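You operate a simulated robot arm through the tools that you are given. There is no shell and no other tool. Be economical: measure what you need, move in short steps, check, and stop when the job is done.

Carry out the task below with a simulated robot arm. There is one attempt and no reset: what you move stays moved.

## Task
Find the widest of the brake's three gaps and bring it to 0.30 mm.
Fine: coil switch off first; read each with the point dial; free the lock lever, turn that knob alone, lock it; then coil on: the grey display drops to 0.00 mm.
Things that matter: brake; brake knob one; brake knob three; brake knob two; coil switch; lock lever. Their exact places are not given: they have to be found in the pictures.

The check looks at the end state, three seconds after you hand in, the way a careful person would. Anything else that was tipped, shoved, dropped, spilled or broken makes it a failure.

## Robot
A 5-joint arm with a three-finger gripper on a trunk, on a base that drives. Base frame: it is fixed to the floor where the robot stands at the start and does not move with it; the origin is under the middle of the robot, x ahead of it, y to its left, z up. Units: mm, degrees, N and s.
With the tool pointing down near the work surface it reaches from about 300 to 660 mm from the robot's upright axis, wherever it stands. Its first joint turns from -166.0 to 166.0 degrees. Places, roughly: brake [600, 200, 900]; brake knob one [600, 300, 1000]; brake knob three [600, 200, 1000]; brake knob two [700, 300, 1000]; coil switch [500, 200, 900]; lock lever [500, 300, 900]. The tool tilts only in the upright plane through the base axis and itself; it spins freely about its own axis. Payload 1.37 kg.
The tool frame sits at the grasp point between the pads (the TCP): z along the fingers, y along the line on which they close. The tips reach 16 mm beyond it. Largest opening 101 mm; the body of the gripper starts 82 mm behind the TCP.
Orientation is that of the tool frame in the base frame, as a unit quaternion [x, y, z, w]. With the fingers straight down and closing along the base's y, the tool's x points along the base's -x, its y along +y and its z along -z.

## Interface
- The arm moves only by the tool send_rows. Its argument "commands" is a list of rows, each a list of 3 entries, a list of its own where there are three numbers: the turn, a rotation vector about the base's x, y, z in degrees, then the shift along the base's x, y, z in m, then the gripper command, from -1 (fully open) to 1 (shut), values between in proportion. In form: [[[rx, ry, rz], [x, y, z], jaw], ...]. A call has 1 to 8 rows; each row is the pose to reach, as a shift and turn from the pose commanded when the call began. A row lasts 0.2 s, in which the tool goes at most 50 mm and 8.6 degrees; a call with a longer step from one row to the next is refused whole, and so is a gripper value outside its range. Where a pose cannot be reached the arm comes as near as it can. A force on the tool above 40 N (or 10 N above the force at the start of the call, whichever is more), or a blocked arm, ends the call early, and 0.2 s more pass. The fingers move at their own pace (about 45 mm/s each) and stop on an object; they squeeze with about 26 N. The grip force told is the motor's: it shows also when the fingers shut on nothing. Time passes only in rows, and 0.2 s behind the last, so rows that repeat a pose let the fingers close. The reply holds the time, the measured pose of the TCP, the force on the tool along the base axes, the opening and the grip force, in the units named above and with some noise, with the torque about the TCP (base axes, N m) and any sound that the robot's microphone picked up.
- Cameras (640 x 400 px; columns grow to the right, rows downward): "scene" is now at [20.9, 176.6, 1588.5]; the picture's right is [0.01, -1.00, 0.00], its down [-0.67, -0.01, -0.74] and it looks along [0.74, 0.01, -0.67] (base axes); focal length 288 px, centre (320, 200). "wrist" rides on the gripper at [72, 20, -104] in the tool frame; the picture's right is [-0.26, 0.96, 0.00], its down [-0.76, -0.21, -0.62] and it looks along [-0.60, -0.16, 0.78] (tool axes); focal length 265 px, centre (320, 200).
- snapshot(camera): a new picture of that camera. It takes no simulated time.
- move_column(by): slides the trunk up (or, below 0, down) by that many mm; the arm and the scene camera ride with it, the base frame stays. It gives what a move gives, with no picture.
- base_move(legs): drives the robot by 1 to 6 legs, each [ahead, left, turn to the left] in mm, mm and degrees, along the robot's own axes; the way and the turn of a leg run together, so that a leg with both is an arc; at most 1500 mm and 180 degrees a leg. The arm and the cameras ride along, it lands a little off, and it stops where it bumps. It gives what a move gives.
- turn_head(pan, tilt): turns the head with the scene camera to pan (to the left, within 155 degrees either way) and tilt (down, from -29 to 69), counted from straight ahead of the robot. It gives what a move gives.
- measure_at(camera, pixels): for up to 12 pixels [column, row] of the newest picture of that camera ("zoom" is the newest enlarged one), the place [x, y, z] in the base frame of the surface seen there, good to about 2 mm. It takes no simulated time.
- close_up(camera, box): a new picture of the part [left, top, right, bottom] of that camera's present view, enlarged. It takes no simulated time.
- sign_off(): hands the job in; it is judged then, once.

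Work in short steps. Measure before you move; look again where a grasp or a placing could have gone wrong, and mend it. You have 80 turns and 60 pictures in all, those below and enlarged ones among them. Open the gripper and draw the arm clear of the work before you hand the job in, unless the task says otherwise; then end with one line.

The tools are called after "Request:" by a JSON object that holds its "api" and its "payload". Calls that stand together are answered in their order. send_rows: Moves the arm, as the interface text tells. Its arguments: {"type":"object","properties":{"commands":{"type":"array","items":{"type":"array"}}},"required":["commands"]} The other tools are called the same way: move_column (by) slides the trunk up or down; base_move (legs) drives the base; turn_head (pan, tilt) turns the head that bears the scene camera; snapshot (camera) takes a picture; measure_at (camera, pixels) gives the place of the surface under pixels of a picture; close_up (camera, box) takes an enlarged picture of a part of a camera's view; sign_off () hands the job in.

At the start:

```text
clock: 0.0
tcp_pos: [314.9, 299.5, 1314.9]
orientation: [0.001, 1.0, 0.0, -0.001]
wrist_force: [0.2, -0.1, 0.1]
wrist_torque: [-0.02, -0.02, 0.0]
grip_width: 100.4
grip_force: 0.1
trunk travel left (down, up): [-525.0, 65.0]
robot x, y, heading: [4.0, 0.7, 0.1]
head pan, tilt: [0.7, 42.4]
```

scene: 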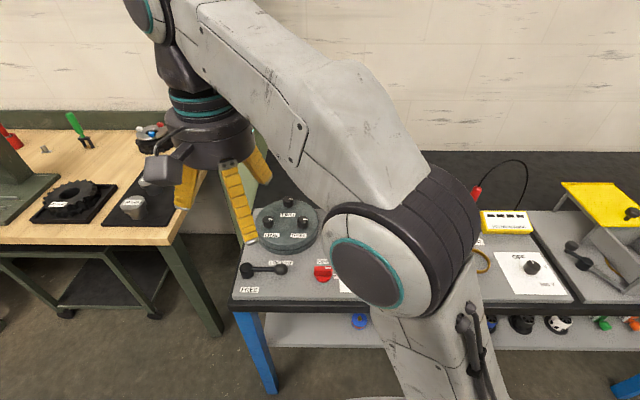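
wrist: 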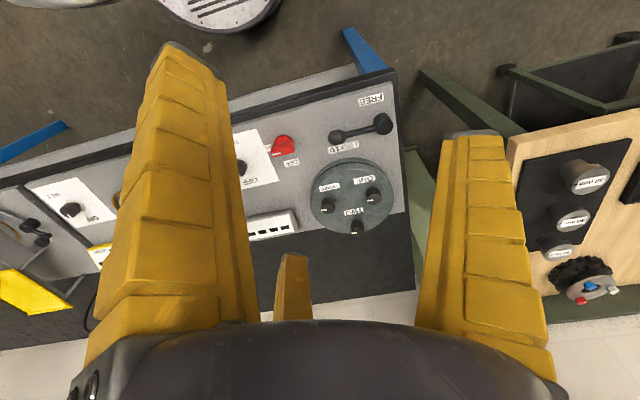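

The brake sits around scene pixel (288,225), with the lever near (262,270) and a red switch near (322,272). I'll zoom in on it and measure.

Request:
{"api": "close_up", "payload": {"camera": "scene", "box": [220, 180, 360, 310]}}

Request:
{"api": "close_up", "payload": {"camera": "wrist", "box": [220, 80, 420, 250]}}

```text
3.08 times, centred on (290, 245) of scene
```

zoom: 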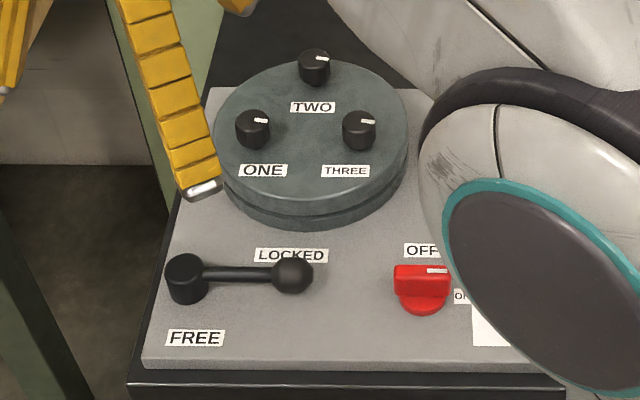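

```text
2.35 times, centred on (320, 165) of wrist
```

zoom: 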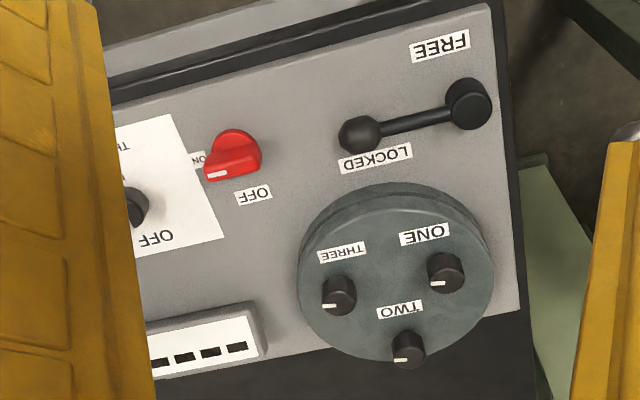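

The switch pointer reads ON, and a selector with a paper card (probably the point dial) and a display sit to its right. I'll measure the parts in this wrist zoom.

Request:
{"api": "measure_at", "payload": {"camera": "zoom", "pixels": [[340, 290], [446, 266], [409, 344], [235, 155], [360, 132], [468, 98], [133, 205], [205, 345], [440, 46], [376, 160], [300, 120], [396, 220]]}}

Request:
{"api": "close_up", "payload": {"camera": "wrist", "box": [0, 100, 320, 300]}}

```text
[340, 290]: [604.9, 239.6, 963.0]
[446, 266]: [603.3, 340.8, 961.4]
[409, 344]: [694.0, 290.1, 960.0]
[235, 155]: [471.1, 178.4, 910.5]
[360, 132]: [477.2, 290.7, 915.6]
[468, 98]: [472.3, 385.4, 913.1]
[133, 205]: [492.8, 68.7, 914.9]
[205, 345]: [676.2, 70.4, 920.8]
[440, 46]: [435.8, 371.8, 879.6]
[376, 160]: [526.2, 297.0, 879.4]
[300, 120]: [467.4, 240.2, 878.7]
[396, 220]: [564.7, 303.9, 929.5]
```

```text
2.00 times, centred on (160, 200) of wrist
```

zoom: 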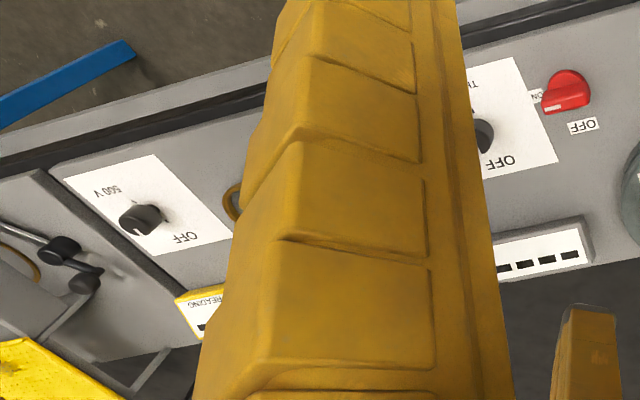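

The work is partly beyond reach from here: knob two is at about (694,290). I'll drive left and a little ahead, then look again.

Request:
{"api": "base_move", "payload": {"legs": [[0, 190, 0], [80, 0, 0]]}}

Request:
{"api": "snapshot", "payload": {"camera": "scene"}}

Request:
{"api": "snapshot", "payload": {"camera": "wrist"}}

```text
clock: 2.2
tcp_pos: [395.4, 483.4, 1314.7]
orientation: [0.0, 1.0, 0.0, -0.001]
wrist_force: [-0.2, 0.7, 0.3]
wrist_torque: [-0.03, 0.05, 0.04]
grip_width: 100.5
grip_force: 0.0
trunk travel left (down, up): [-525.0, 65.0]
robot x, y, heading: [81.8, 181.9, 0.1]
head pan, tilt: [0.7, 42.4]
```

```text
54 pictures are left
```

scene: 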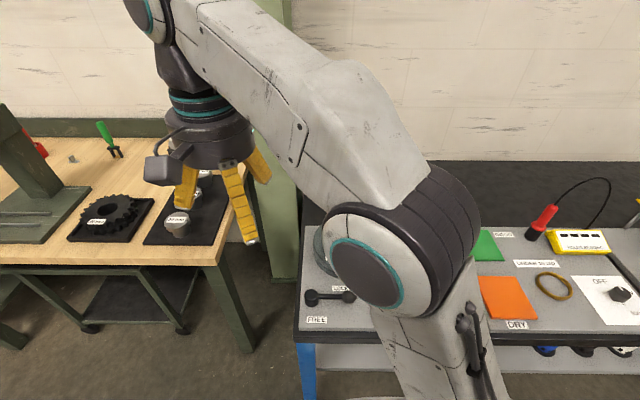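

```text
53 pictures are left
```

wrist: 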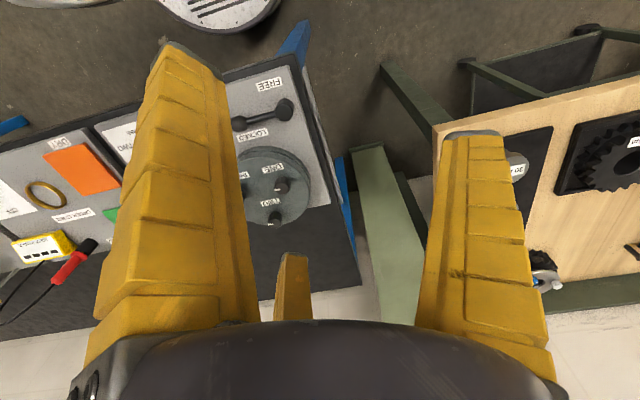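

The arm blocks the head camera, which sits left of it. I'll swing the arm right at the current height, well above everything, to uncover the brake.

Request:
{"api": "send_rows", "payload": {"commands": [[[0, 0, 0], [0, -0.048, 0], -1], [[0, 0, 0], [0.0, -0.096, 0], -1], [[0, 0, 0], [0.0, -0.144, 0], -1], [[0, 0, 0], [0.0, -0.192, 0], -1], [[0, 0, 0], [0, -0.24, 0], -1], [[0, 0, 0], [0, -0.288, 0], -1], [[0, 0, 0], [0, -0.336, 0], -1], [[0, 0, 0], [0, -0.384, 0], -1]]}}

Request:
{"api": "send_rows", "payload": {"commands": [[[0, 0, 0], [0, -0.048, 0], -1], [[0, 0, 0], [0.0, -0.096, 0], -1], [[0, 0, 0], [0.0, -0.144, 0], -1], [[0, 0, 0], [0.0, -0.192, 0], -1]]}}

Request:
{"api": "snapshot", "payload": {"camera": "scene"}}

Request:
{"api": "snapshot", "payload": {"camera": "wrist"}}

```text
clock: 4.0
tcp_pos: [396.0, 100.4, 1316.7]
orientation: [0.001, 1.0, 0.001, 0.0]
wrist_force: [0.1, -0.1, -0.4]
wrist_torque: [0.06, 0.03, 0.01]
grip_width: 100.8
grip_force: 0.2
trunk travel left (down, up): [-525.0, 65.0]
robot x, y, heading: [77.8, 184.5, -0.0]
head pan, tilt: [0.7, 42.4]
```

```text
clock: 5.0
tcp_pos: [397.6, -94.6, 1314.1]
orientation: [-0.001, 1.0, 0.001, 0.0]
wrist_force: [-0.1, 0.4, -0.3]
wrist_torque: [0.02, 0.01, -0.02]
grip_width: 100.8
grip_force: 0.1
trunk travel left (down, up): [-525.0, 65.0]
robot x, y, heading: [80.0, 185.7, 0.1]
head pan, tilt: [0.7, 42.4]
```

```text
52 pictures are left
```

scene: 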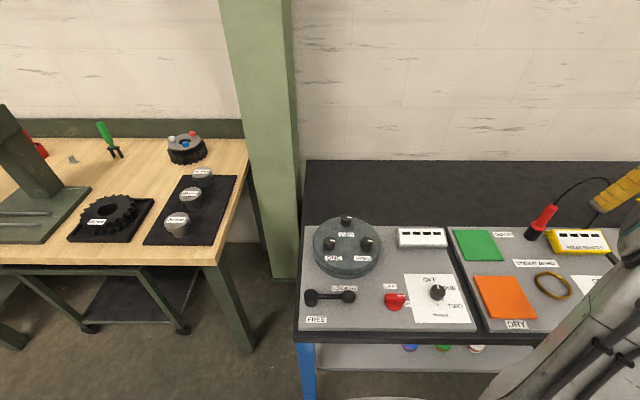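

```text
51 pictures are left
```

wrist: 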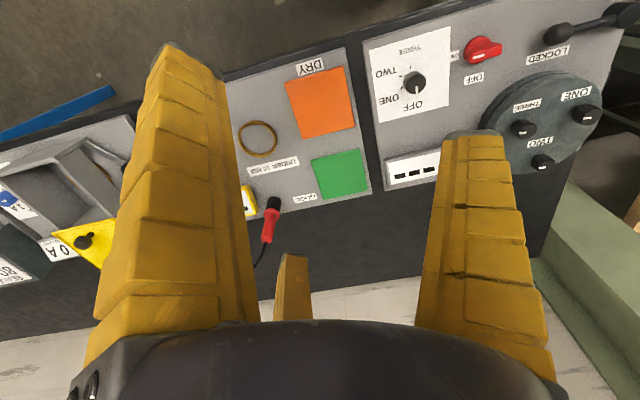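

Now the bench is in view, with the brake at (347,245), display at (422,237), dial at (437,292) and switch at (394,300). I'll enlarge it.

Request:
{"api": "close_up", "payload": {"camera": "scene", "box": [296, 205, 484, 330]}}

Request:
{"api": "close_up", "payload": {"camera": "wrist", "box": [350, 10, 510, 110]}}

```text
3.20 times, centred on (390, 268) of scene
```

zoom: 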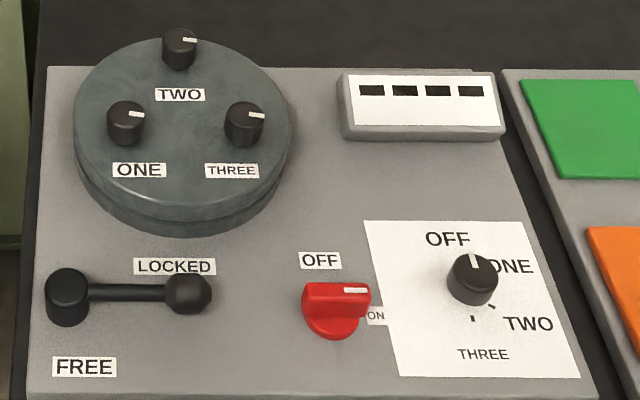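

```text
4.00 times, centred on (430, 60) of wrist
```

zoom: 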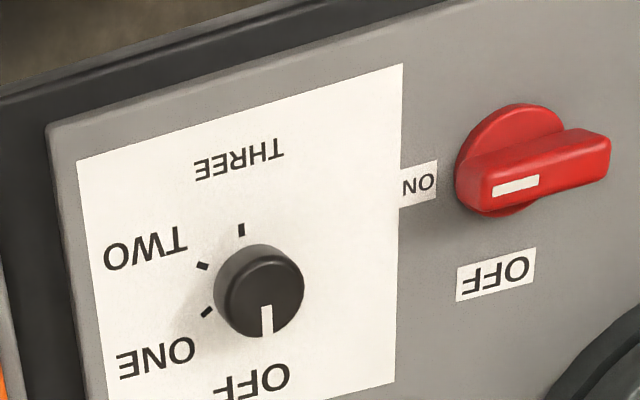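

I'll measure the dial, its ticks, the switch body and the lever.

Request:
{"api": "measure_at", "payload": {"camera": "zoom", "pixels": [[258, 278], [267, 320], [207, 312], [202, 266], [242, 230], [592, 148], [486, 192], [520, 110], [545, 165]]}}

Request:
{"api": "close_up", "payload": {"camera": "scene", "box": [296, 205, 484, 330]}}

Request:
{"api": "measure_at", "payload": {"camera": "zoom", "pixels": [[474, 268], [492, 306], [472, 318], [125, 113], [245, 115], [179, 38], [68, 277], [188, 285], [130, 288], [336, 292], [311, 292], [350, 290]]}}

```text
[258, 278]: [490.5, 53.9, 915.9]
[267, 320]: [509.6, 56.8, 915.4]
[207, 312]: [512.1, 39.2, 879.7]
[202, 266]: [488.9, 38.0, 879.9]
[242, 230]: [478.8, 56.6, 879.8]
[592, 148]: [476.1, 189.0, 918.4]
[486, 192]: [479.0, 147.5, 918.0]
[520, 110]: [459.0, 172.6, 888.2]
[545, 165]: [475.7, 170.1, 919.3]
```

```text
3.20 times, centred on (390, 268) of scene
```

zoom: 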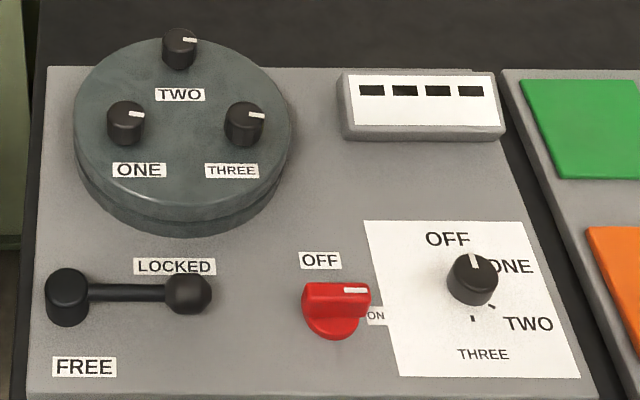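

```text
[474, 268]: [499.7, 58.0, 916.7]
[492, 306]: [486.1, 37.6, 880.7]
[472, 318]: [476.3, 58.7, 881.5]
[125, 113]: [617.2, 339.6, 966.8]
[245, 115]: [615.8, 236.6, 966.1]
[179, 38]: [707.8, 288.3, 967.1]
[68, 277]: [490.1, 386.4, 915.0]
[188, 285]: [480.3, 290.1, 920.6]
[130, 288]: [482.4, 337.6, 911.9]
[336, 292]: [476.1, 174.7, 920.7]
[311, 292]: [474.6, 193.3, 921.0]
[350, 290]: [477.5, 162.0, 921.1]
```

Dial ticks fit a centre of (500,57) at 60° spacing: OFF is ahead, then ONE, TWO and THREE clockwise. Next I lower the trunk and move above the switch, spinning the tool -90° so the jaws close across the bar.

Request:
{"api": "move_column", "payload": {"by": -300}}

Request:
{"api": "send_rows", "payload": {"commands": [[[0, 0, -8.5], [0.01, 0.034, 0], -1], [[0, 0, -17], [0.02, 0.068, 0], -1], [[0, 0, -25.5], [0.03, 0.102, 0], -1], [[0, 0, -34], [0.04, 0.136, 0], -1], [[0, 0, -42.5], [0.05, 0.17, 0], -1], [[0, 0, -51], [0.06, 0.204, 0], -1], [[0, 0, -59.5], [0.07, 0.238, 0], -1], [[0, 0, -68], [0.079, 0.268, 0], -1]]}}

Request:
{"api": "send_rows", "payload": {"commands": [[[0, 0, -7.3], [0, 0, 0], -1], [[0, 0, -14.6], [0, 0, 0], -1], [[0, 0, -22], [0, 0, 0], -1]]}}

Request:
{"api": "snapshot", "payload": {"camera": "scene"}}

Request:
{"api": "snapshot", "payload": {"camera": "wrist"}}

```text
clock: 8.0
tcp_pos: [397.0, -92.1, 1015.3]
orientation: [0.0, 1.0, 0.0, 0.001]
wrist_force: [0.7, 0.6, 0.0]
wrist_torque: [-0.03, 0.03, -0.02]
grip_width: 100.5
grip_force: 0.1
trunk travel left (down, up): [-225.0, 365.0]
robot x, y, heading: [80.8, 182.2, -0.1]
head pan, tilt: [0.7, 42.4]
```

```text
clock: 9.8
tcp_pos: [477.3, 176.1, 1013.5]
orientation: [0.561, 0.828, 0.0, 0.0]
wrist_force: [0.1, 0.9, -0.2]
wrist_torque: [0.04, 0.01, 0.04]
grip_width: 100.5
grip_force: 0.0
trunk travel left (down, up): [-225.0, 365.0]
robot x, y, heading: [80.9, 184.5, 0.1]
head pan, tilt: [0.7, 42.4]
```

```text
clock: 10.6
tcp_pos: [475.0, 176.2, 1015.3]
orientation: [0.708, 0.706, 0.0, 0.0]
wrist_force: [1.1, -1.0, 1.1]
wrist_torque: [0.0, 0.03, 0.01]
grip_width: 100.6
grip_force: 0.0
trunk travel left (down, up): [-225.0, 365.0]
robot x, y, heading: [79.1, 183.7, -0.1]
head pan, tilt: [0.7, 42.4]
```

```text
47 pictures are left
```

scene: 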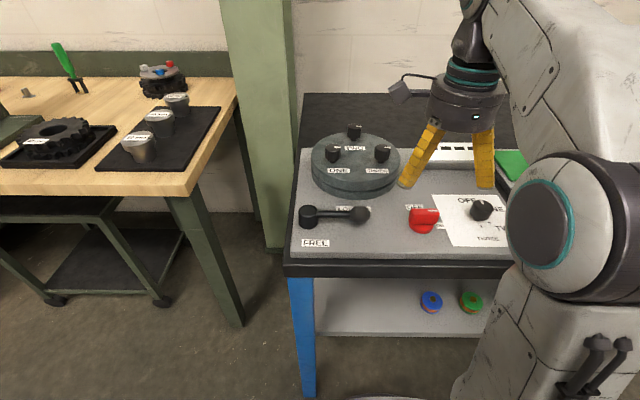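

```text
46 pictures are left
```

wrist: 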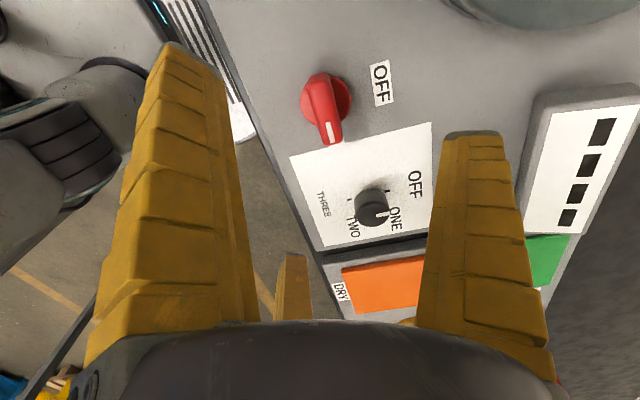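

The picture suggests a third finger-like part on the gripper at wrist (292,270). I'll measure the finger tips to understand the geometry before descending.

Request:
{"api": "measure_at", "payload": {"camera": "wrist", "pixels": [[180, 60], [472, 138], [292, 262], [292, 300], [322, 95], [330, 135], [348, 100], [310, 118], [372, 200], [320, 78]]}}

Request:
{"api": "measure_at", "payload": {"camera": "scene", "pixels": [[405, 184], [487, 186], [436, 130], [484, 135], [402, 95]]}}

Request:
{"api": "close_up", "payload": {"camera": "scene", "box": [370, 40, 530, 240]}}

```text
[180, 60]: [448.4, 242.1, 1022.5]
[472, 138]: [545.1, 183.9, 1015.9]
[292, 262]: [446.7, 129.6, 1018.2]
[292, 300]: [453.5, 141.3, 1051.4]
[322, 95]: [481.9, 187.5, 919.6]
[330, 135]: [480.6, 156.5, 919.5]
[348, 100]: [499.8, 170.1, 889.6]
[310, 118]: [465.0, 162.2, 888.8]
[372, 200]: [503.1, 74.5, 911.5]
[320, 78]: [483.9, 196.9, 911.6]
```

```text
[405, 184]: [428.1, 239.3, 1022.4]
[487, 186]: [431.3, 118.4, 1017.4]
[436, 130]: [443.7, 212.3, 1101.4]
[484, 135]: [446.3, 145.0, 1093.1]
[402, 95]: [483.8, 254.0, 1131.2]
```

```text
2.00 times, centred on (450, 140) of scene
```

zoom: 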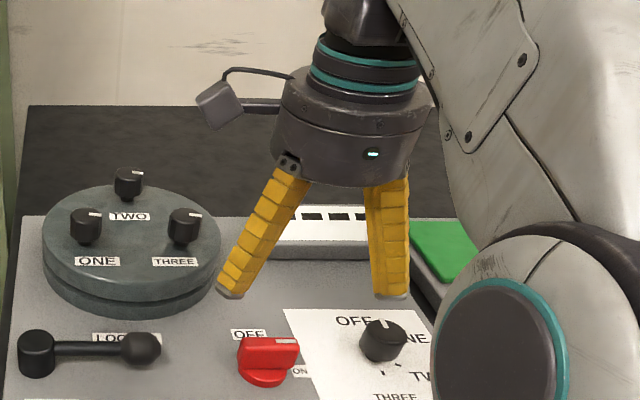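

It's effectively a three-finger centric gripper: one finger at +x, two at -x. That suits the bar. I'll half-close and descend over the switch at about (478.5,172).

Request:
{"api": "send_rows", "payload": {"commands": [[[0, 0, 0], [0.0035, -0.004, 0], 0.2], [[0, 0, 0], [0.0035, -0.004, -0.03], 0.2], [[0, 0, 0], [0.0035, -0.004, -0.06], 0.2], [[0, 0, 0], [0.0035, -0.004, -0.08], 0.2], [[0, 0, 0], [0.0035, -0.004, -0.08], 0.2]]}}

Request:
{"api": "snapshot", "payload": {"camera": "wrist"}}

Request:
{"api": "close_up", "payload": {"camera": "scene", "box": [340, 100, 500, 260]}}

```text
clock: 11.8
tcp_pos: [479.4, 170.2, 935.0]
orientation: [0.707, 0.707, -0.001, 0.0]
wrist_force: [-0.6, 0.6, 0.0]
wrist_torque: [0.0, -0.02, 0.01]
grip_width: 44.6
grip_force: 3.0
trunk travel left (down, up): [-225.0, 365.0]
robot x, y, heading: [74.9, 182.5, -0.2]
head pan, tilt: [0.7, 42.4]
```

```text
44 pictures are left
```

wrist: 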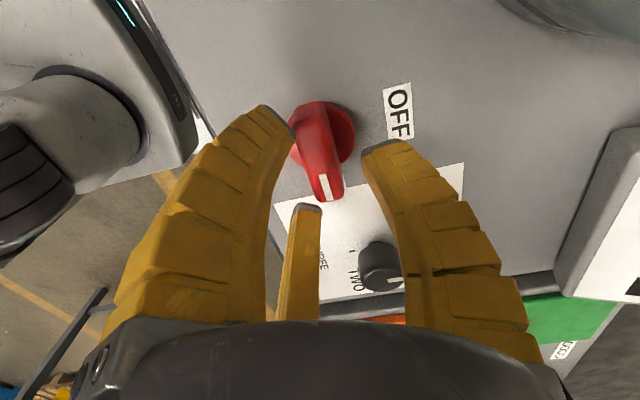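

```text
2.50 times, centred on (420, 180) of scene
```

zoom: 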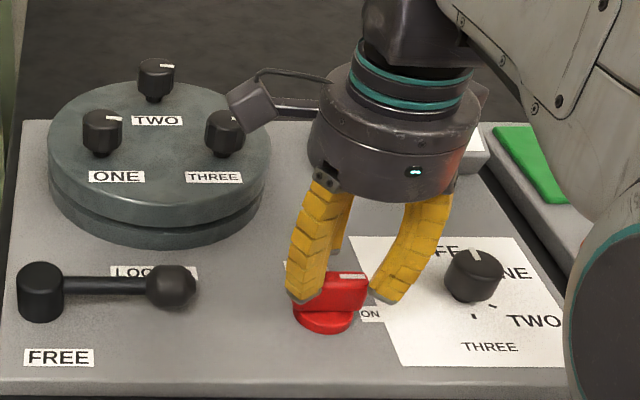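

The fingers straddle the bar well. I'll descend to TCP z≈911 and close.

Request:
{"api": "send_rows", "payload": {"commands": [[[0, 0, 0], [0, 0.001, -0.024], 0.2], [[0, 0, 0], [0, 0.001, -0.024], 0.8], [[0, 0, 0], [0, 0.001, -0.024], 1], [[0, 0, 0], [0, 0.001, -0.024], 1], [[0, 0, 0], [0, 0.001, -0.024], 1]]}}

Request:
{"api": "snapshot", "payload": {"camera": "wrist"}}

```text
clock: 13.0
tcp_pos: [475.1, 172.7, 912.8]
orientation: [0.707, 0.707, -0.004, -0.003]
wrist_force: [-26.5, 1.4, -5.4]
wrist_torque: [0.03, 0.12, 0.0]
grip_width: 24.7
grip_force: 27.4
trunk travel left (down, up): [-225.0, 365.0]
robot x, y, heading: [79.1, 182.0, -0.2]
head pan, tilt: [0.7, 42.4]
```

```text
42 pictures are left
```

wrist: 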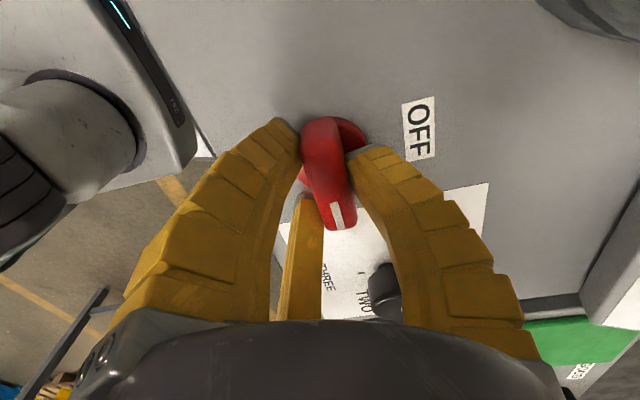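

The bar is held, but with -26 N along x, so the tool sits a bit far in +x. I'll shift 3 mm back and spin +90° towards OFF.

Request:
{"api": "send_rows", "payload": {"commands": [[[0, 0, 0], [-0.003, 0, 0], 1], [[0, 0, 8.5], [-0.003, 0, 0], 1], [[0, 0, 17], [-0.003, 0, 0], 1], [[0, 0, 25.5], [-0.003, 0, 0], 1]]}}

Request:
{"api": "snapshot", "payload": {"camera": "wrist"}}

```text
clock: 14.0
tcp_pos: [475.2, 169.5, 912.8]
orientation: [0.533, 0.846, 0.001, 0.0]
wrist_force: [-14.7, -13.9, 1.2]
wrist_torque: [0.0, 0.05, -0.05]
grip_width: 23.2
grip_force: 27.8
trunk travel left (down, up): [-225.0, 365.0]
robot x, y, heading: [81.7, 184.8, -0.3]
head pan, tilt: [0.7, 42.4]
```

```text
41 pictures are left
```

wrist: 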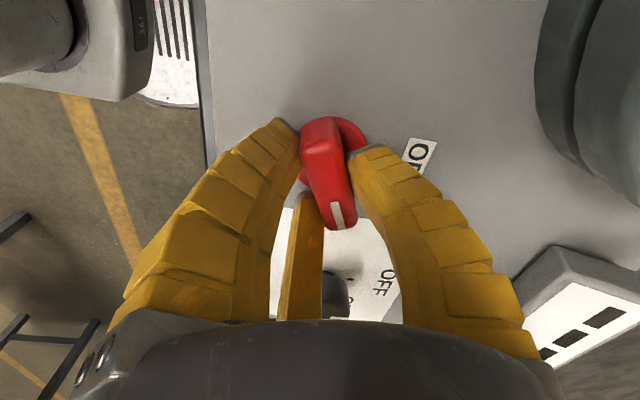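

The switch turns with the gripper. I'll continue the remaining 65°.

Request:
{"api": "send_rows", "payload": {"commands": [[[0, 0, 8.3], [-0.001, -0.001, 0], 1], [[0, 0, 16.6], [-0.001, -0.001, 0], 1], [[0, 0, 25], [-0.001, -0.002, 0], 1], [[0, 0, 33.3], [-0.001, -0.002, 0], 1], [[0, 0, 41.6], [-0.001, -0.002, 0], 1], [[0, 0, 50], [-0.001, -0.003, 0], 1], [[0, 0, 58.3], [0, -0.003, 0], 1], [[0, 0, 64.5], [0, -0.003, 0], 1]]}}

Request:
{"api": "snapshot", "payload": {"camera": "wrist"}}

Request:
{"api": "snapshot", "payload": {"camera": "scene"}}

```text
clock: 15.8
tcp_pos: [479.6, 167.9, 911.1]
orientation: [0.0, 1.0, 0.001, 0.004]
wrist_force: [20.3, -26.4, 18.0]
wrist_torque: [-0.13, 0.18, -0.18]
grip_width: 23.3
grip_force: 27.6
trunk travel left (down, up): [-225.0, 365.0]
robot x, y, heading: [80.4, 184.1, -0.2]
head pan, tilt: [0.7, 42.4]
```

```text
40 pictures are left
```

wrist: 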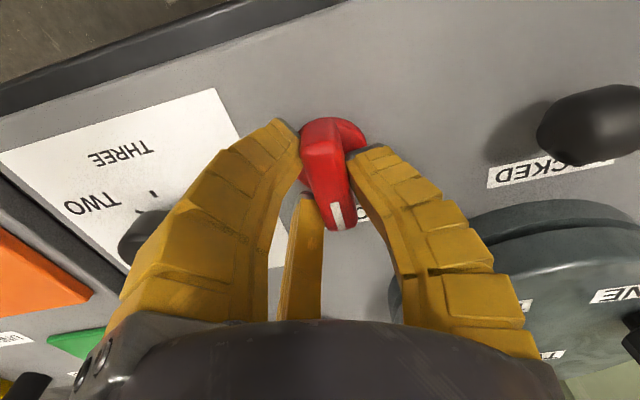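

```text
39 pictures are left
```

scene: 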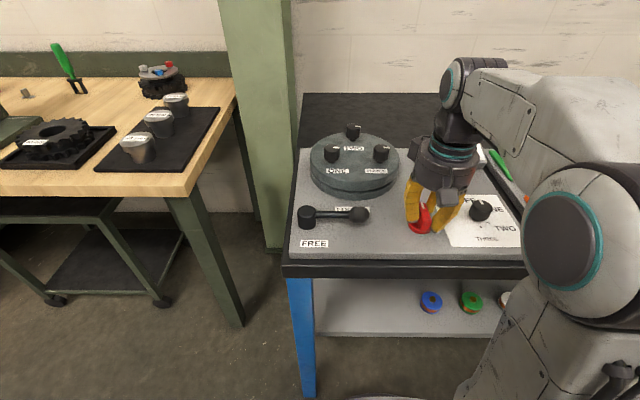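

The switch pointer now faces ahead to OFF. I'll release, lift, and move over the dial at (500,57).

Request:
{"api": "send_rows", "payload": {"commands": [[[0, 0, 0], [0, 0.002, 0], 0.0], [[0, 0, 0], [0, 0.002, 0], 0.0], [[0, 0, 0], [0, 0.002, 0.04], 0.0], [[0, 0, 0], [0, 0.002, 0.08], 0.0], [[0, 0, 0], [0.007, -0.036, 0.08], 0], [[0, 0, 0], [0.014, -0.074, 0.08], 0], [[0, 0, 0], [0.0205, -0.111, 0.08], 0]]}}

Request:
{"api": "close_up", "payload": {"camera": "scene", "box": [380, 100, 560, 260]}}

Request:
{"api": "snapshot", "payload": {"camera": "wrist"}}

```text
clock: 17.4
tcp_pos: [496.9, 59.8, 992.1]
orientation: [0.0, 1.0, 0.0, -0.001]
wrist_force: [0.4, 1.0, 0.4]
wrist_torque: [0.0, 0.0, 0.0]
grip_width: 54.2
grip_force: 2.5
trunk travel left (down, up): [-225.0, 365.0]
robot x, y, heading: [79.5, 184.3, -0.2]
head pan, tilt: [0.7, 42.4]
```

```text
2.50 times, centred on (470, 180) of scene
```

zoom: 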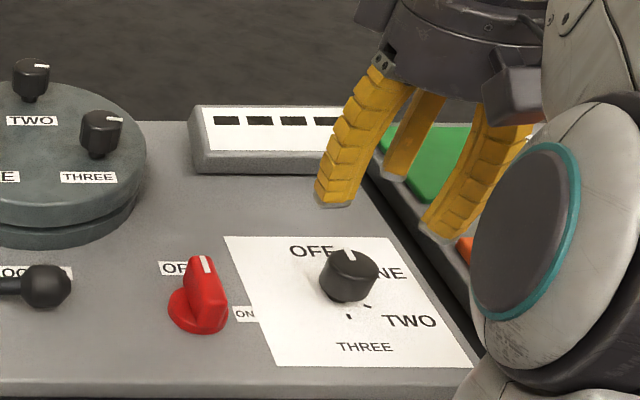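

```text
37 pictures are left
```

wrist: 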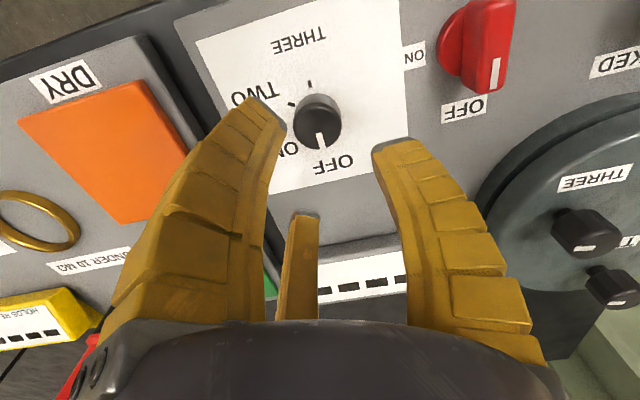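

The switch reads OFF. I'll measure the dial knob in both views to fix its centre.

Request:
{"api": "measure_at", "payload": {"camera": "wrist", "pixels": [[317, 118], [317, 103], [319, 130], [299, 116], [335, 116], [310, 84], [291, 105]]}}

Request:
{"api": "measure_at", "payload": {"camera": "zoom", "pixels": [[350, 265], [350, 280], [349, 252], [325, 266], [374, 266], [348, 317], [368, 309], [104, 118], [32, 67]]}}

```text
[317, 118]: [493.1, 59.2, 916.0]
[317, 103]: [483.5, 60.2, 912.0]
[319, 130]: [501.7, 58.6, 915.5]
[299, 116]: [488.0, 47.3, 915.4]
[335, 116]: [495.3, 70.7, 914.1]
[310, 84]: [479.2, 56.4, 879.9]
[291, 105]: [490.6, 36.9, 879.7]
```

```text
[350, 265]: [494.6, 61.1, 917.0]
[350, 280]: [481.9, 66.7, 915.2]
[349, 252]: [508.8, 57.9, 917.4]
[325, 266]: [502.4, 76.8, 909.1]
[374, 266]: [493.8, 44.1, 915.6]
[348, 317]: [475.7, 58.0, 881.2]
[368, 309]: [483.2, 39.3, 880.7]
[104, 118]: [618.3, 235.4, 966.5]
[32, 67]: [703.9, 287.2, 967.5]
```

Dial centre refined to (496,59), top at z≈916. I'll descend to TCP z≈906 and close on it.

Request:
{"api": "send_rows", "payload": {"commands": [[[0, 0, 0], [-0.001, 0, -0.04], 0], [[0, 0, 0], [-0.001, 0, -0.085], 0], [[0, 0, 0], [-0.001, 0, -0.085], 0.6], [[0, 0, 0], [-0.001, 0, -0.085], 1], [[0, 0, 0], [-0.001, 0, -0.085], 1], [[0, 0, 0], [-0.001, 0, -0.085], 1]]}}

Request:
{"api": "snapshot", "payload": {"camera": "wrist"}}

```text
clock: 18.8
tcp_pos: [499.6, 57.8, 907.1]
orientation: [0.0, 1.0, -0.001, 0.003]
wrist_force: [20.6, -15.1, 6.3]
wrist_torque: [-0.3, 0.13, -0.13]
grip_width: 34.6
grip_force: 27.8
trunk travel left (down, up): [-225.0, 365.0]
robot x, y, heading: [78.6, 183.5, 0.1]
head pan, tilt: [0.7, 42.4]
```

```text
36 pictures are left
```

wrist: 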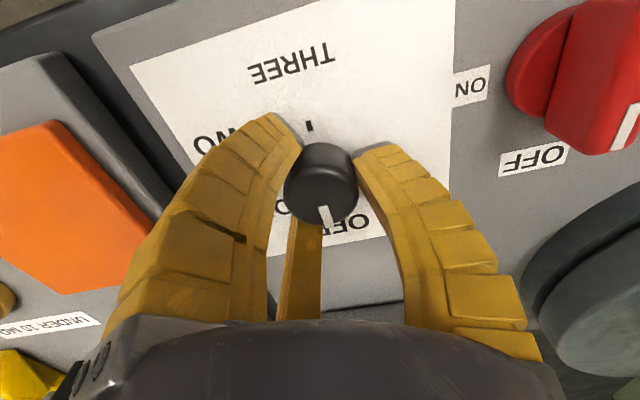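

It is gripped, and the push says the centre lies about 3 mm further in +x. I'll correct and turn -60° to ONE.

Request:
{"api": "send_rows", "payload": {"commands": [[[0, 0, -4], [0.002, -0.001, 0], 1], [[0, 0, -12], [0.003, -0.001, 0], 1], [[0, 0, -20], [0.003, -0.001, 0], 1], [[0, 0, -28], [0.003, -0.001, 0], 1], [[0, 0, -36], [0.003, -0.001, 0], 1], [[0, 0, -44], [0.003, -0.001, 0], 1], [[0, 0, -52], [0.003, -0.001, 0], 1], [[0, 0, -60], [0.003, -0.001, 0], 1]]}}

Request:
{"api": "close_up", "payload": {"camera": "scene", "box": [380, 120, 540, 260]}}

Request:
{"api": "snapshot", "payload": {"camera": "wrist"}}

```text
clock: 20.6
tcp_pos: [499.6, 58.0, 905.3]
orientation: [0.5, 0.866, 0.001, 0.002]
wrist_force: [10.7, 1.2, 17.7]
wrist_torque: [0.01, -0.27, -0.01]
grip_width: 32.9
grip_force: 28.5
trunk travel left (down, up): [-225.0, 365.0]
robot x, y, heading: [77.5, 184.5, 0.1]
head pan, tilt: [0.7, 42.4]
```

```text
2.86 times, centred on (460, 190) of scene
```

zoom: 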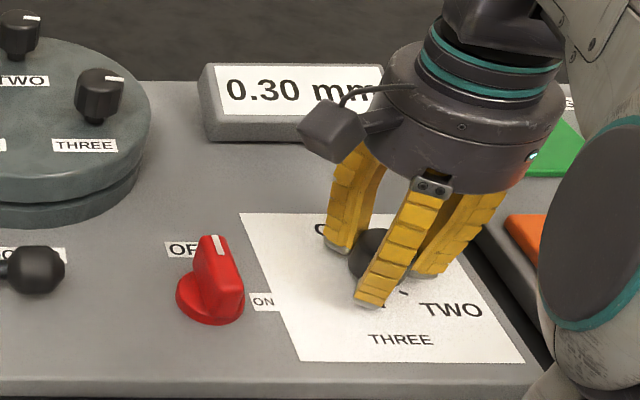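

```text
34 pictures are left
```

wrist: 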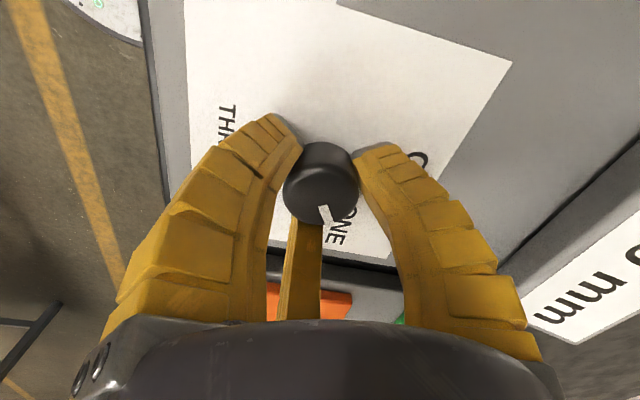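

At ONE the display reads 0.30 mm. I'll turn another -60° to TWO.

Request:
{"api": "send_rows", "payload": {"commands": [[[0, 0, -8], [0, 0, 0], 1], [[0, 0, -16], [0, 0, 0], 1], [[0, 0, -24], [0, 0, 0], 1], [[0, 0, -32], [0, 0, 0], 1], [[0, 0, -40], [0, 0, 0], 1], [[0, 0, -48], [0, 0, 0], 1], [[0, 0, -56], [0, 0, 0], 1], [[0, 0, -60], [0, 0, 0], 1]]}}

Request:
{"api": "close_up", "payload": {"camera": "scene", "box": [380, 120, 540, 260]}}

Request:
{"api": "snapshot", "payload": {"camera": "wrist"}}

```text
clock: 22.4
tcp_pos: [500.0, 57.9, 905.6]
orientation: [0.867, 0.499, 0.001, 0.0]
wrist_force: [13.6, 1.5, 15.7]
wrist_torque: [-0.05, -0.16, 0.0]
grip_width: 32.0
grip_force: 28.1
trunk travel left (down, up): [-225.0, 365.0]
robot x, y, heading: [80.2, 187.7, 0.0]
head pan, tilt: [0.7, 42.4]
```

```text
2.86 times, centred on (460, 190) of scene
```

zoom: 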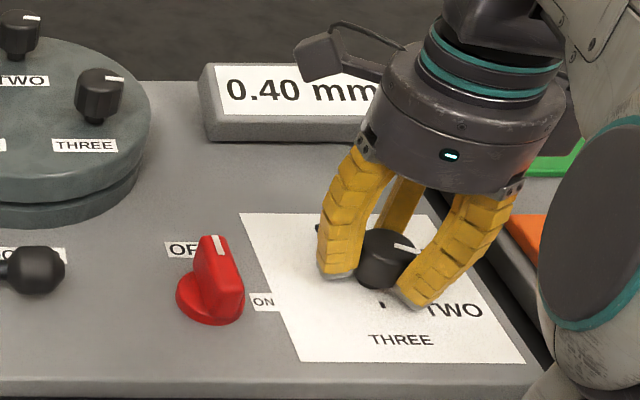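

```text
32 pictures are left
```

wrist: 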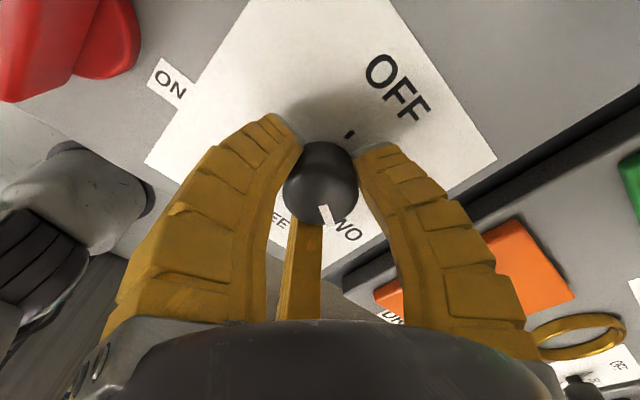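

TWO reads 0.40 mm. I'll turn another -60° to THREE.

Request:
{"api": "send_rows", "payload": {"commands": [[[0, 0, -8], [0, 0, 0], 1], [[0, 0, -16], [0, 0, 0], 1], [[0, 0, -24], [0, 0, 0], 1], [[0, 0, -32], [0, 0, 0], 1], [[0, 0, -40], [0, 0, 0], 1], [[0, 0, -48], [0, 0, 0], 1], [[0, 0, -56], [0, 0, 0], 1], [[0, 0, -60], [0, 0, 0], 1]]}}

Request:
{"api": "close_up", "payload": {"camera": "scene", "box": [380, 120, 540, 260]}}

```text
clock: 24.2
tcp_pos: [500.1, 58.1, 906.8]
orientation: [1.0, -0.001, 0.0, 0.001]
wrist_force: [14.1, 6.0, 13.9]
wrist_torque: [-0.03, -0.35, -0.03]
grip_width: 31.9
grip_force: 28.2
trunk travel left (down, up): [-225.0, 365.0]
robot x, y, heading: [80.2, 183.2, 0.0]
head pan, tilt: [0.7, 42.4]
```

```text
2.86 times, centred on (460, 190) of scene
```

zoom: 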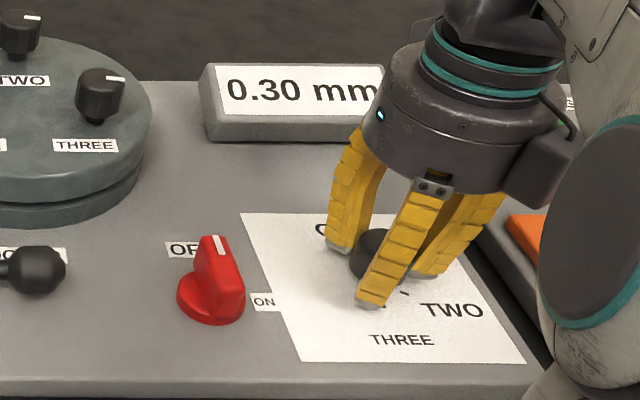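

THREE reads 0.30 mm, so TWO (0.40 mm) is the widest. I'll turn the dial back to TWO to watch the reading, then release and lift.

Request:
{"api": "send_rows", "payload": {"commands": [[[0, 0, 8], [0, 0, 0], 1], [[0, 0, 16], [0, 0, 0], 1], [[0, 0, 24], [0, 0, 0], 1], [[0, 0, 32], [0, 0, 0], 1], [[0, 0, 40], [0, 0, 0], 1], [[0, 0, 48], [0, 0, 0], 1], [[0, 0, 56], [0, 0, 0], 1], [[0, 0, 60], [0, 0, 0], 1]]}}

Request:
{"api": "send_rows", "payload": {"commands": [[[0, 0, 0], [0, 0, 0], 0], [[0, 0, 0], [0, 0, 0], 0], [[0, 0, 0], [0, 0, 0.04], 0], [[0, 0, 0], [0, 0, 0.085], 0], [[0, 0, 8], [0, 0.03, 0.12], 0], [[0, 0, 16], [0, 0.06, 0.12], 0], [[0, 0, 24], [0, 0.09, 0.12], 0], [[0, 0, 30], [-0.01, 0.12, 0.12], 0]]}}

Request:
{"api": "snapshot", "payload": {"camera": "scene"}}

Request:
{"api": "close_up", "payload": {"camera": "scene", "box": [290, 100, 530, 260]}}

```text
clock: 26.0
tcp_pos: [499.0, 56.9, 906.0]
orientation: [0.865, 0.501, 0.0, 0.0]
wrist_force: [15.9, 5.3, 11.6]
wrist_torque: [0.05, -0.19, -0.04]
grip_width: 31.4
grip_force: 28.1
trunk travel left (down, up): [-225.0, 365.0]
robot x, y, heading: [81.5, 183.4, -0.1]
head pan, tilt: [0.7, 42.4]
```

```text
clock: 27.8
tcp_pos: [487.8, 177.5, 1025.6]
orientation: [0.707, 0.707, 0.0, 0.001]
wrist_force: [-0.3, -0.2, -0.2]
wrist_torque: [-0.01, 0.02, -0.03]
grip_width: 54.4
grip_force: 2.5
trunk travel left (down, up): [-225.0, 365.0]
robot x, y, heading: [81.0, 182.7, 0.2]
head pan, tilt: [0.7, 42.4]
```

```text
30 pictures are left
```

scene: 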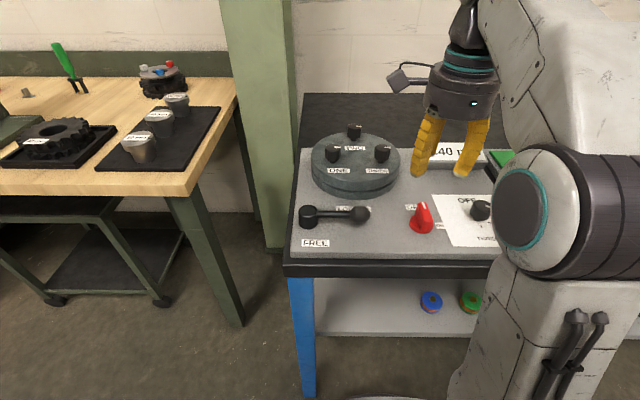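

```text
2.50 times, centred on (410, 180) of scene
```

zoom: 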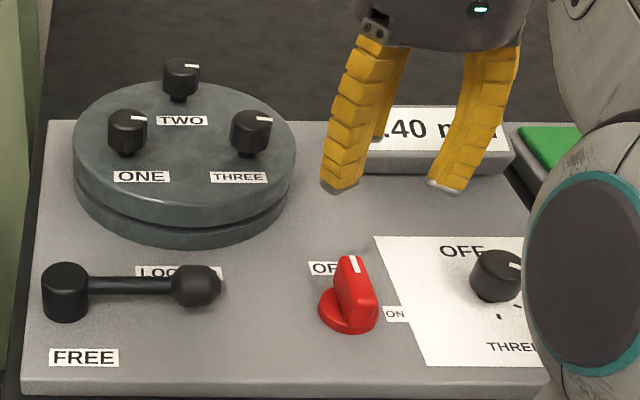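

Dial stays at TWO and the display shows .40. Now I measure the lever and the knobs in this zoom.

Request:
{"api": "measure_at", "payload": {"camera": "zoom", "pixels": [[66, 278], [44, 278], [88, 278], [66, 266], [66, 291], [130, 286], [172, 285], [198, 272], [198, 285], [220, 287], [83, 357], [198, 304]]}}

Request:
{"api": "measure_at", "payload": {"camera": "zoom", "pixels": [[182, 61], [182, 68], [182, 76], [165, 67], [198, 68], [128, 120], [252, 120], [180, 95]]}}

```text
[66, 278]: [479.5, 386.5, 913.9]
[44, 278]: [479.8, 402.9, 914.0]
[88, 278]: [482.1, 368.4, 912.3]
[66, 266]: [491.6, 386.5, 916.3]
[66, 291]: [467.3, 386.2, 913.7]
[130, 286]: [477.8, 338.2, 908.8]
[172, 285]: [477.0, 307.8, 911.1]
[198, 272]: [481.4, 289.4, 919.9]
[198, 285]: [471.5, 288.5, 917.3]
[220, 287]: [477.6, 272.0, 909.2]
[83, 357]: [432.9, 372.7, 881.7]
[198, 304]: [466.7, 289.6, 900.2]
```

```text
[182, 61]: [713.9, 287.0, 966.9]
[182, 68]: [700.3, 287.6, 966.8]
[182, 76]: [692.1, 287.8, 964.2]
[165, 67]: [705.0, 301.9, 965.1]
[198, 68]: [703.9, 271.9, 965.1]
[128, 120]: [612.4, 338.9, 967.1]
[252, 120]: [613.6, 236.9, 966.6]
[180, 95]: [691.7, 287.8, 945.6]
```

Lever pivot is (480,386) and ball (477,289), centre z≈905. I'll move above the ball with +30° yaw so the rod falls in a gap between fingers, then descend open.

Request:
{"api": "send_rows", "payload": {"commands": [[[0, 0, 7.5], [-0.003, 0.03, 0], 0], [[0, 0, 15], [-0.006, 0.06, 0], 0], [[0, 0, 22.5], [-0.008, 0.09, 0], 0], [[0, 0, 30], [-0.0105, 0.1115, 0], 0], [[0, 0, 30], [-0.0105, 0.1115, -0.045], 0], [[0, 0, 30], [-0.0105, 0.1115, -0.085], 0], [[0, 0, 30], [-0.0105, 0.1115, -0.085], 0]]}}

Request:
{"api": "snapshot", "payload": {"camera": "wrist"}}

Request:
{"api": "close_up", "payload": {"camera": "scene", "box": [290, 100, 450, 260]}}

```text
clock: 29.4
tcp_pos: [478.4, 288.7, 942.1]
orientation: [0.5, 0.866, -0.001, 0.0]
wrist_force: [0.1, 0.2, -0.5]
wrist_torque: [0.0, -0.05, 0.02]
grip_width: 54.0
grip_force: 2.8
trunk travel left (down, up): [-225.0, 365.0]
robot x, y, heading: [79.1, 183.1, 0.0]
head pan, tilt: [0.7, 42.4]
```

```text
28 pictures are left
```

wrist: 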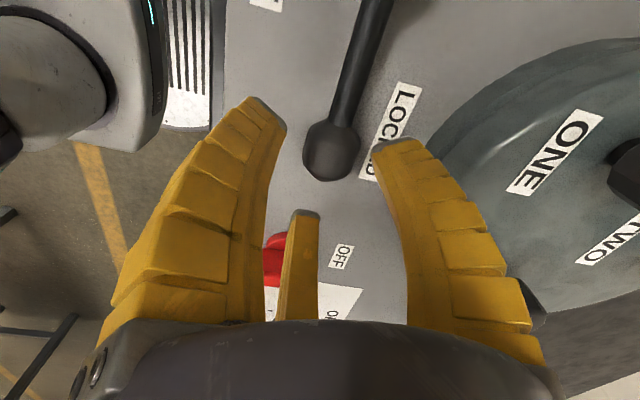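

```text
2.50 times, centred on (370, 180) of scene
```

zoom: 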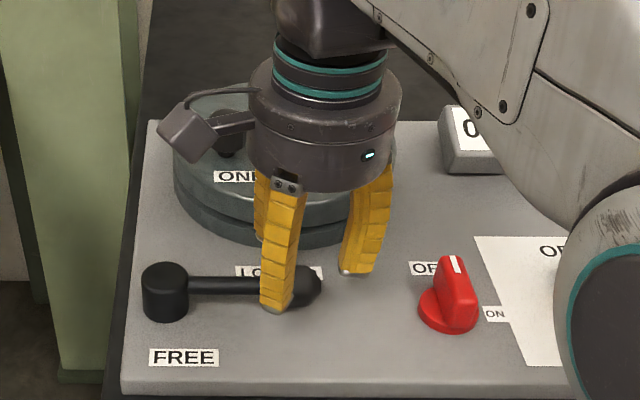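

Fingers straddle the ball with the rod in the gap. I'll go down and close on it.

Request:
{"api": "send_rows", "payload": {"commands": [[[0, 0, 0], [0, 0, -0.02], 0], [[0, 0, 0], [0, 0, -0.036], 0], [[0, 0, 0], [0, 0, -0.036], 0.6], [[0, 0, 0], [0, 0, -0.036], 1], [[0, 0, 0], [0, 0, -0.036], 1], [[0, 0, 0], [0, 0, -0.036], 1]]}}

Request:
{"api": "snapshot", "payload": {"camera": "wrist"}}

```text
clock: 30.8
tcp_pos: [479.6, 291.1, 904.9]
orientation: [0.5, 0.866, 0.001, 0.002]
wrist_force: [0.1, 6.5, 2.7]
wrist_torque: [0.06, 0.01, 0.01]
grip_width: 31.6
grip_force: 27.9
trunk travel left (down, up): [-225.0, 365.0]
robot x, y, heading: [81.6, 183.8, -0.2]
head pan, tilt: [0.7, 42.4]
```

```text
26 pictures are left
```

wrist: 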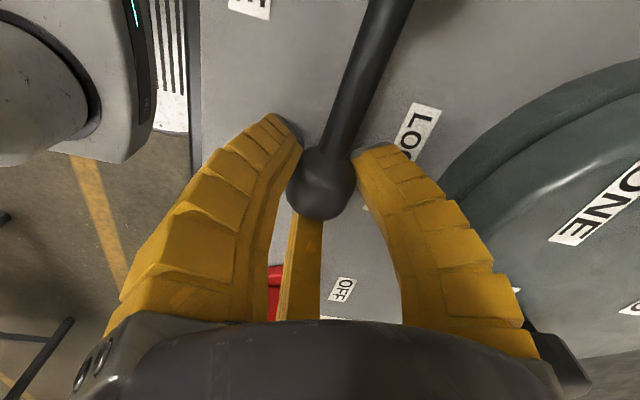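

Grip on the ball is solid. I'll sweep the lever about its pivot towards FREE, first 40°.

Request:
{"api": "send_rows", "payload": {"commands": [[[0, 0, -8], [-0.0133, 0.0009, 0], 1], [[0, 0, -16], [-0.0263, 0.0037, 0], 1], [[0, 0, -24], [-0.0388, 0.0083, 0], 1], [[0, 0, -32], [-0.0506, 0.0145, 0], 1], [[0, 0, -40], [-0.0614, 0.0223, 0], 1]]}}

Request:
{"api": "close_up", "payload": {"camera": "scene", "box": [270, 120, 450, 280]}}

```text
clock: 32.0
tcp_pos: [421.9, 313.8, 905.4]
orientation: [0.767, 0.642, 0.003, 0.001]
wrist_force: [23.5, 13.3, 1.5]
wrist_torque: [-0.01, -0.06, 0.26]
grip_width: 31.8
grip_force: 28.3
trunk travel left (down, up): [-225.0, 365.0]
robot x, y, heading: [84.4, 183.3, -0.1]
head pan, tilt: [0.7, 42.4]
```

```text
2.50 times, centred on (360, 200) of scene
```

zoom: 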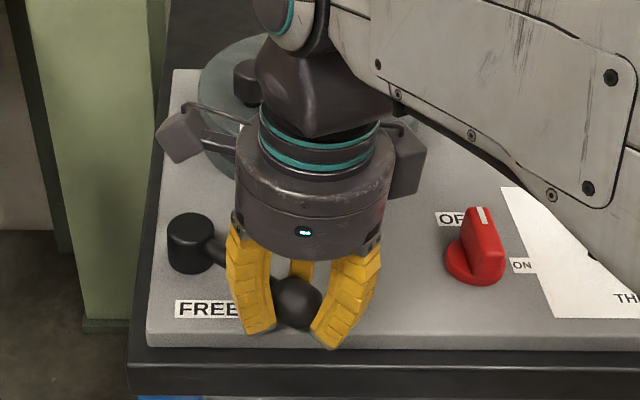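

The lever follows. I'll continue the arc towards 90°.

Request:
{"api": "send_rows", "payload": {"commands": [[[0, 0, -8], [-0.0096, 0.0093, 0], 1], [[0, 0, -16], [-0.0178, 0.0198, 0], 1], [[0, 0, -24], [-0.0244, 0.0313, 0], 1], [[0, 0, -32], [-0.029, 0.0434, 0], 1], [[0, 0, -40], [-0.0325, 0.0565, 0], 1], [[0, 0, -48], [-0.0339, 0.07, 0], 1]]}}

Request:
{"api": "close_up", "payload": {"camera": "scene", "box": [270, 120, 450, 280]}}

```text
clock: 32.3
tcp_pos: [422.9, 313.7, 905.6]
orientation: [0.79, 0.614, 0.01, 0.001]
wrist_force: [18.2, -6.8, -7.1]
wrist_torque: [0.39, -0.23, -0.11]
grip_width: 30.0
grip_force: 27.9
trunk travel left (down, up): [-225.0, 365.0]
robot x, y, heading: [82.5, 186.7, -0.3]
head pan, tilt: [0.7, 42.4]
stopped in row 1: the force on the tool passed its limit at 48 N (the readings are from after the stop); the commanded pose is now the measured one
```

```text
2.50 times, centred on (360, 200) of scene
```

zoom: 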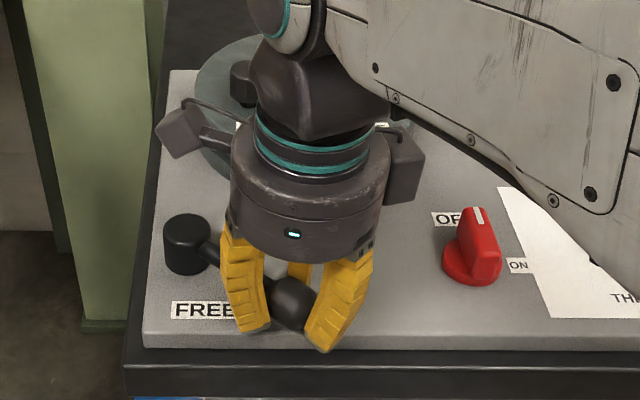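

The lever met a firm stop at about 40°, with the ball at (422,314). The labels lie about 30° outside each end, so this looks like FREE. I'll release and lift to check.

Request:
{"api": "send_rows", "payload": {"commands": [[[0, 0, 0], [0, 0, 0], 0], [[0, 0, 0], [0, 0, 0], 0], [[0, 0, 0], [0, 0, 0.04], 0], [[0, 0, 0], [0, 0, 0.08], 0], [[0, 0, 0], [0, 0, 0.13], 0], [[0, 0, 0], [0.04, 0, 0.17], 0], [[0, 0, 0], [0.08, -0.01, 0.17], 0], [[0, 0, 0], [0.12, -0.02, 0.17], 0]]}}

Request:
{"api": "snapshot", "payload": {"camera": "scene"}}

```text
refused: row 6 steps farther than a row can; nothing moved
```

```text
23 pictures are left
```

scene: 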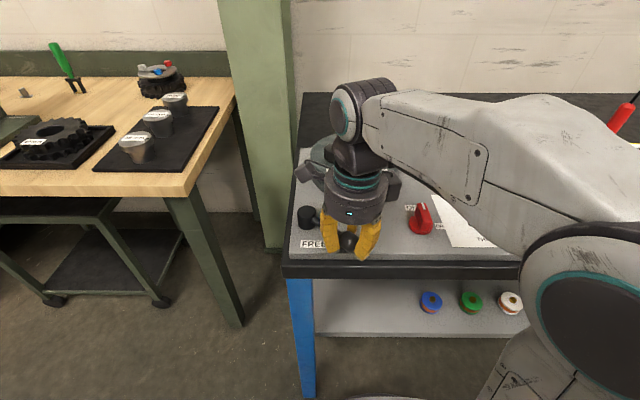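

The call was refused because one step was too long, so I'll repeat it with shorter steps.

Request:
{"api": "send_rows", "payload": {"commands": [[[0, 0, 0], [0, 0, 0], 0], [[0, 0, 0], [0, 0, 0], 0], [[0, 0, 0], [0, 0, 0.04], 0], [[0, 0, 0], [0, 0, 0.085], 0], [[0, 0, 0], [0, 0, 0.13], 0], [[0, 0, 0], [0.03, -0.02, 0.15], 0], [[0, 0, 0], [0.06, -0.06, 0.15], 0], [[0, 0, 0], [0.09, -0.1, 0.15], 0]]}}

Request:
{"api": "close_up", "payload": {"camera": "scene", "box": [280, 100, 540, 265]}}

```text
clock: 34.1
tcp_pos: [502.2, 216.7, 1048.6]
orientation: [0.789, 0.615, 0.008, 0.005]
wrist_force: [-0.7, -0.1, -0.5]
wrist_torque: [-0.01, 0.02, -0.03]
grip_width: 54.4
grip_force: 2.3
out of reach, approached as far as the arm can: row 8
trunk travel left (down, up): [-225.0, 365.0]
robot x, y, heading: [80.2, 184.6, -0.1]
head pan, tilt: [0.7, 42.4]
```

```text
2.42 times, centred on (410, 182) of scene
```

zoom: 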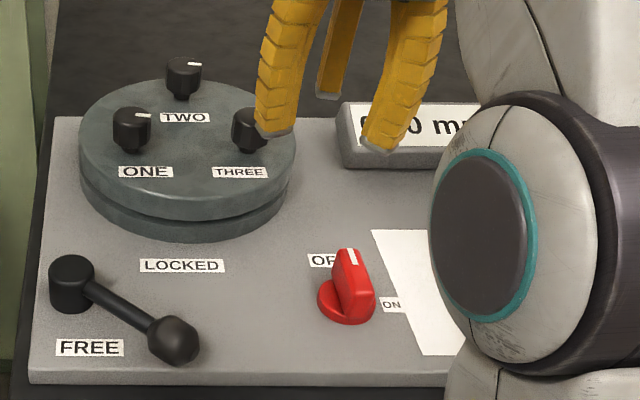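

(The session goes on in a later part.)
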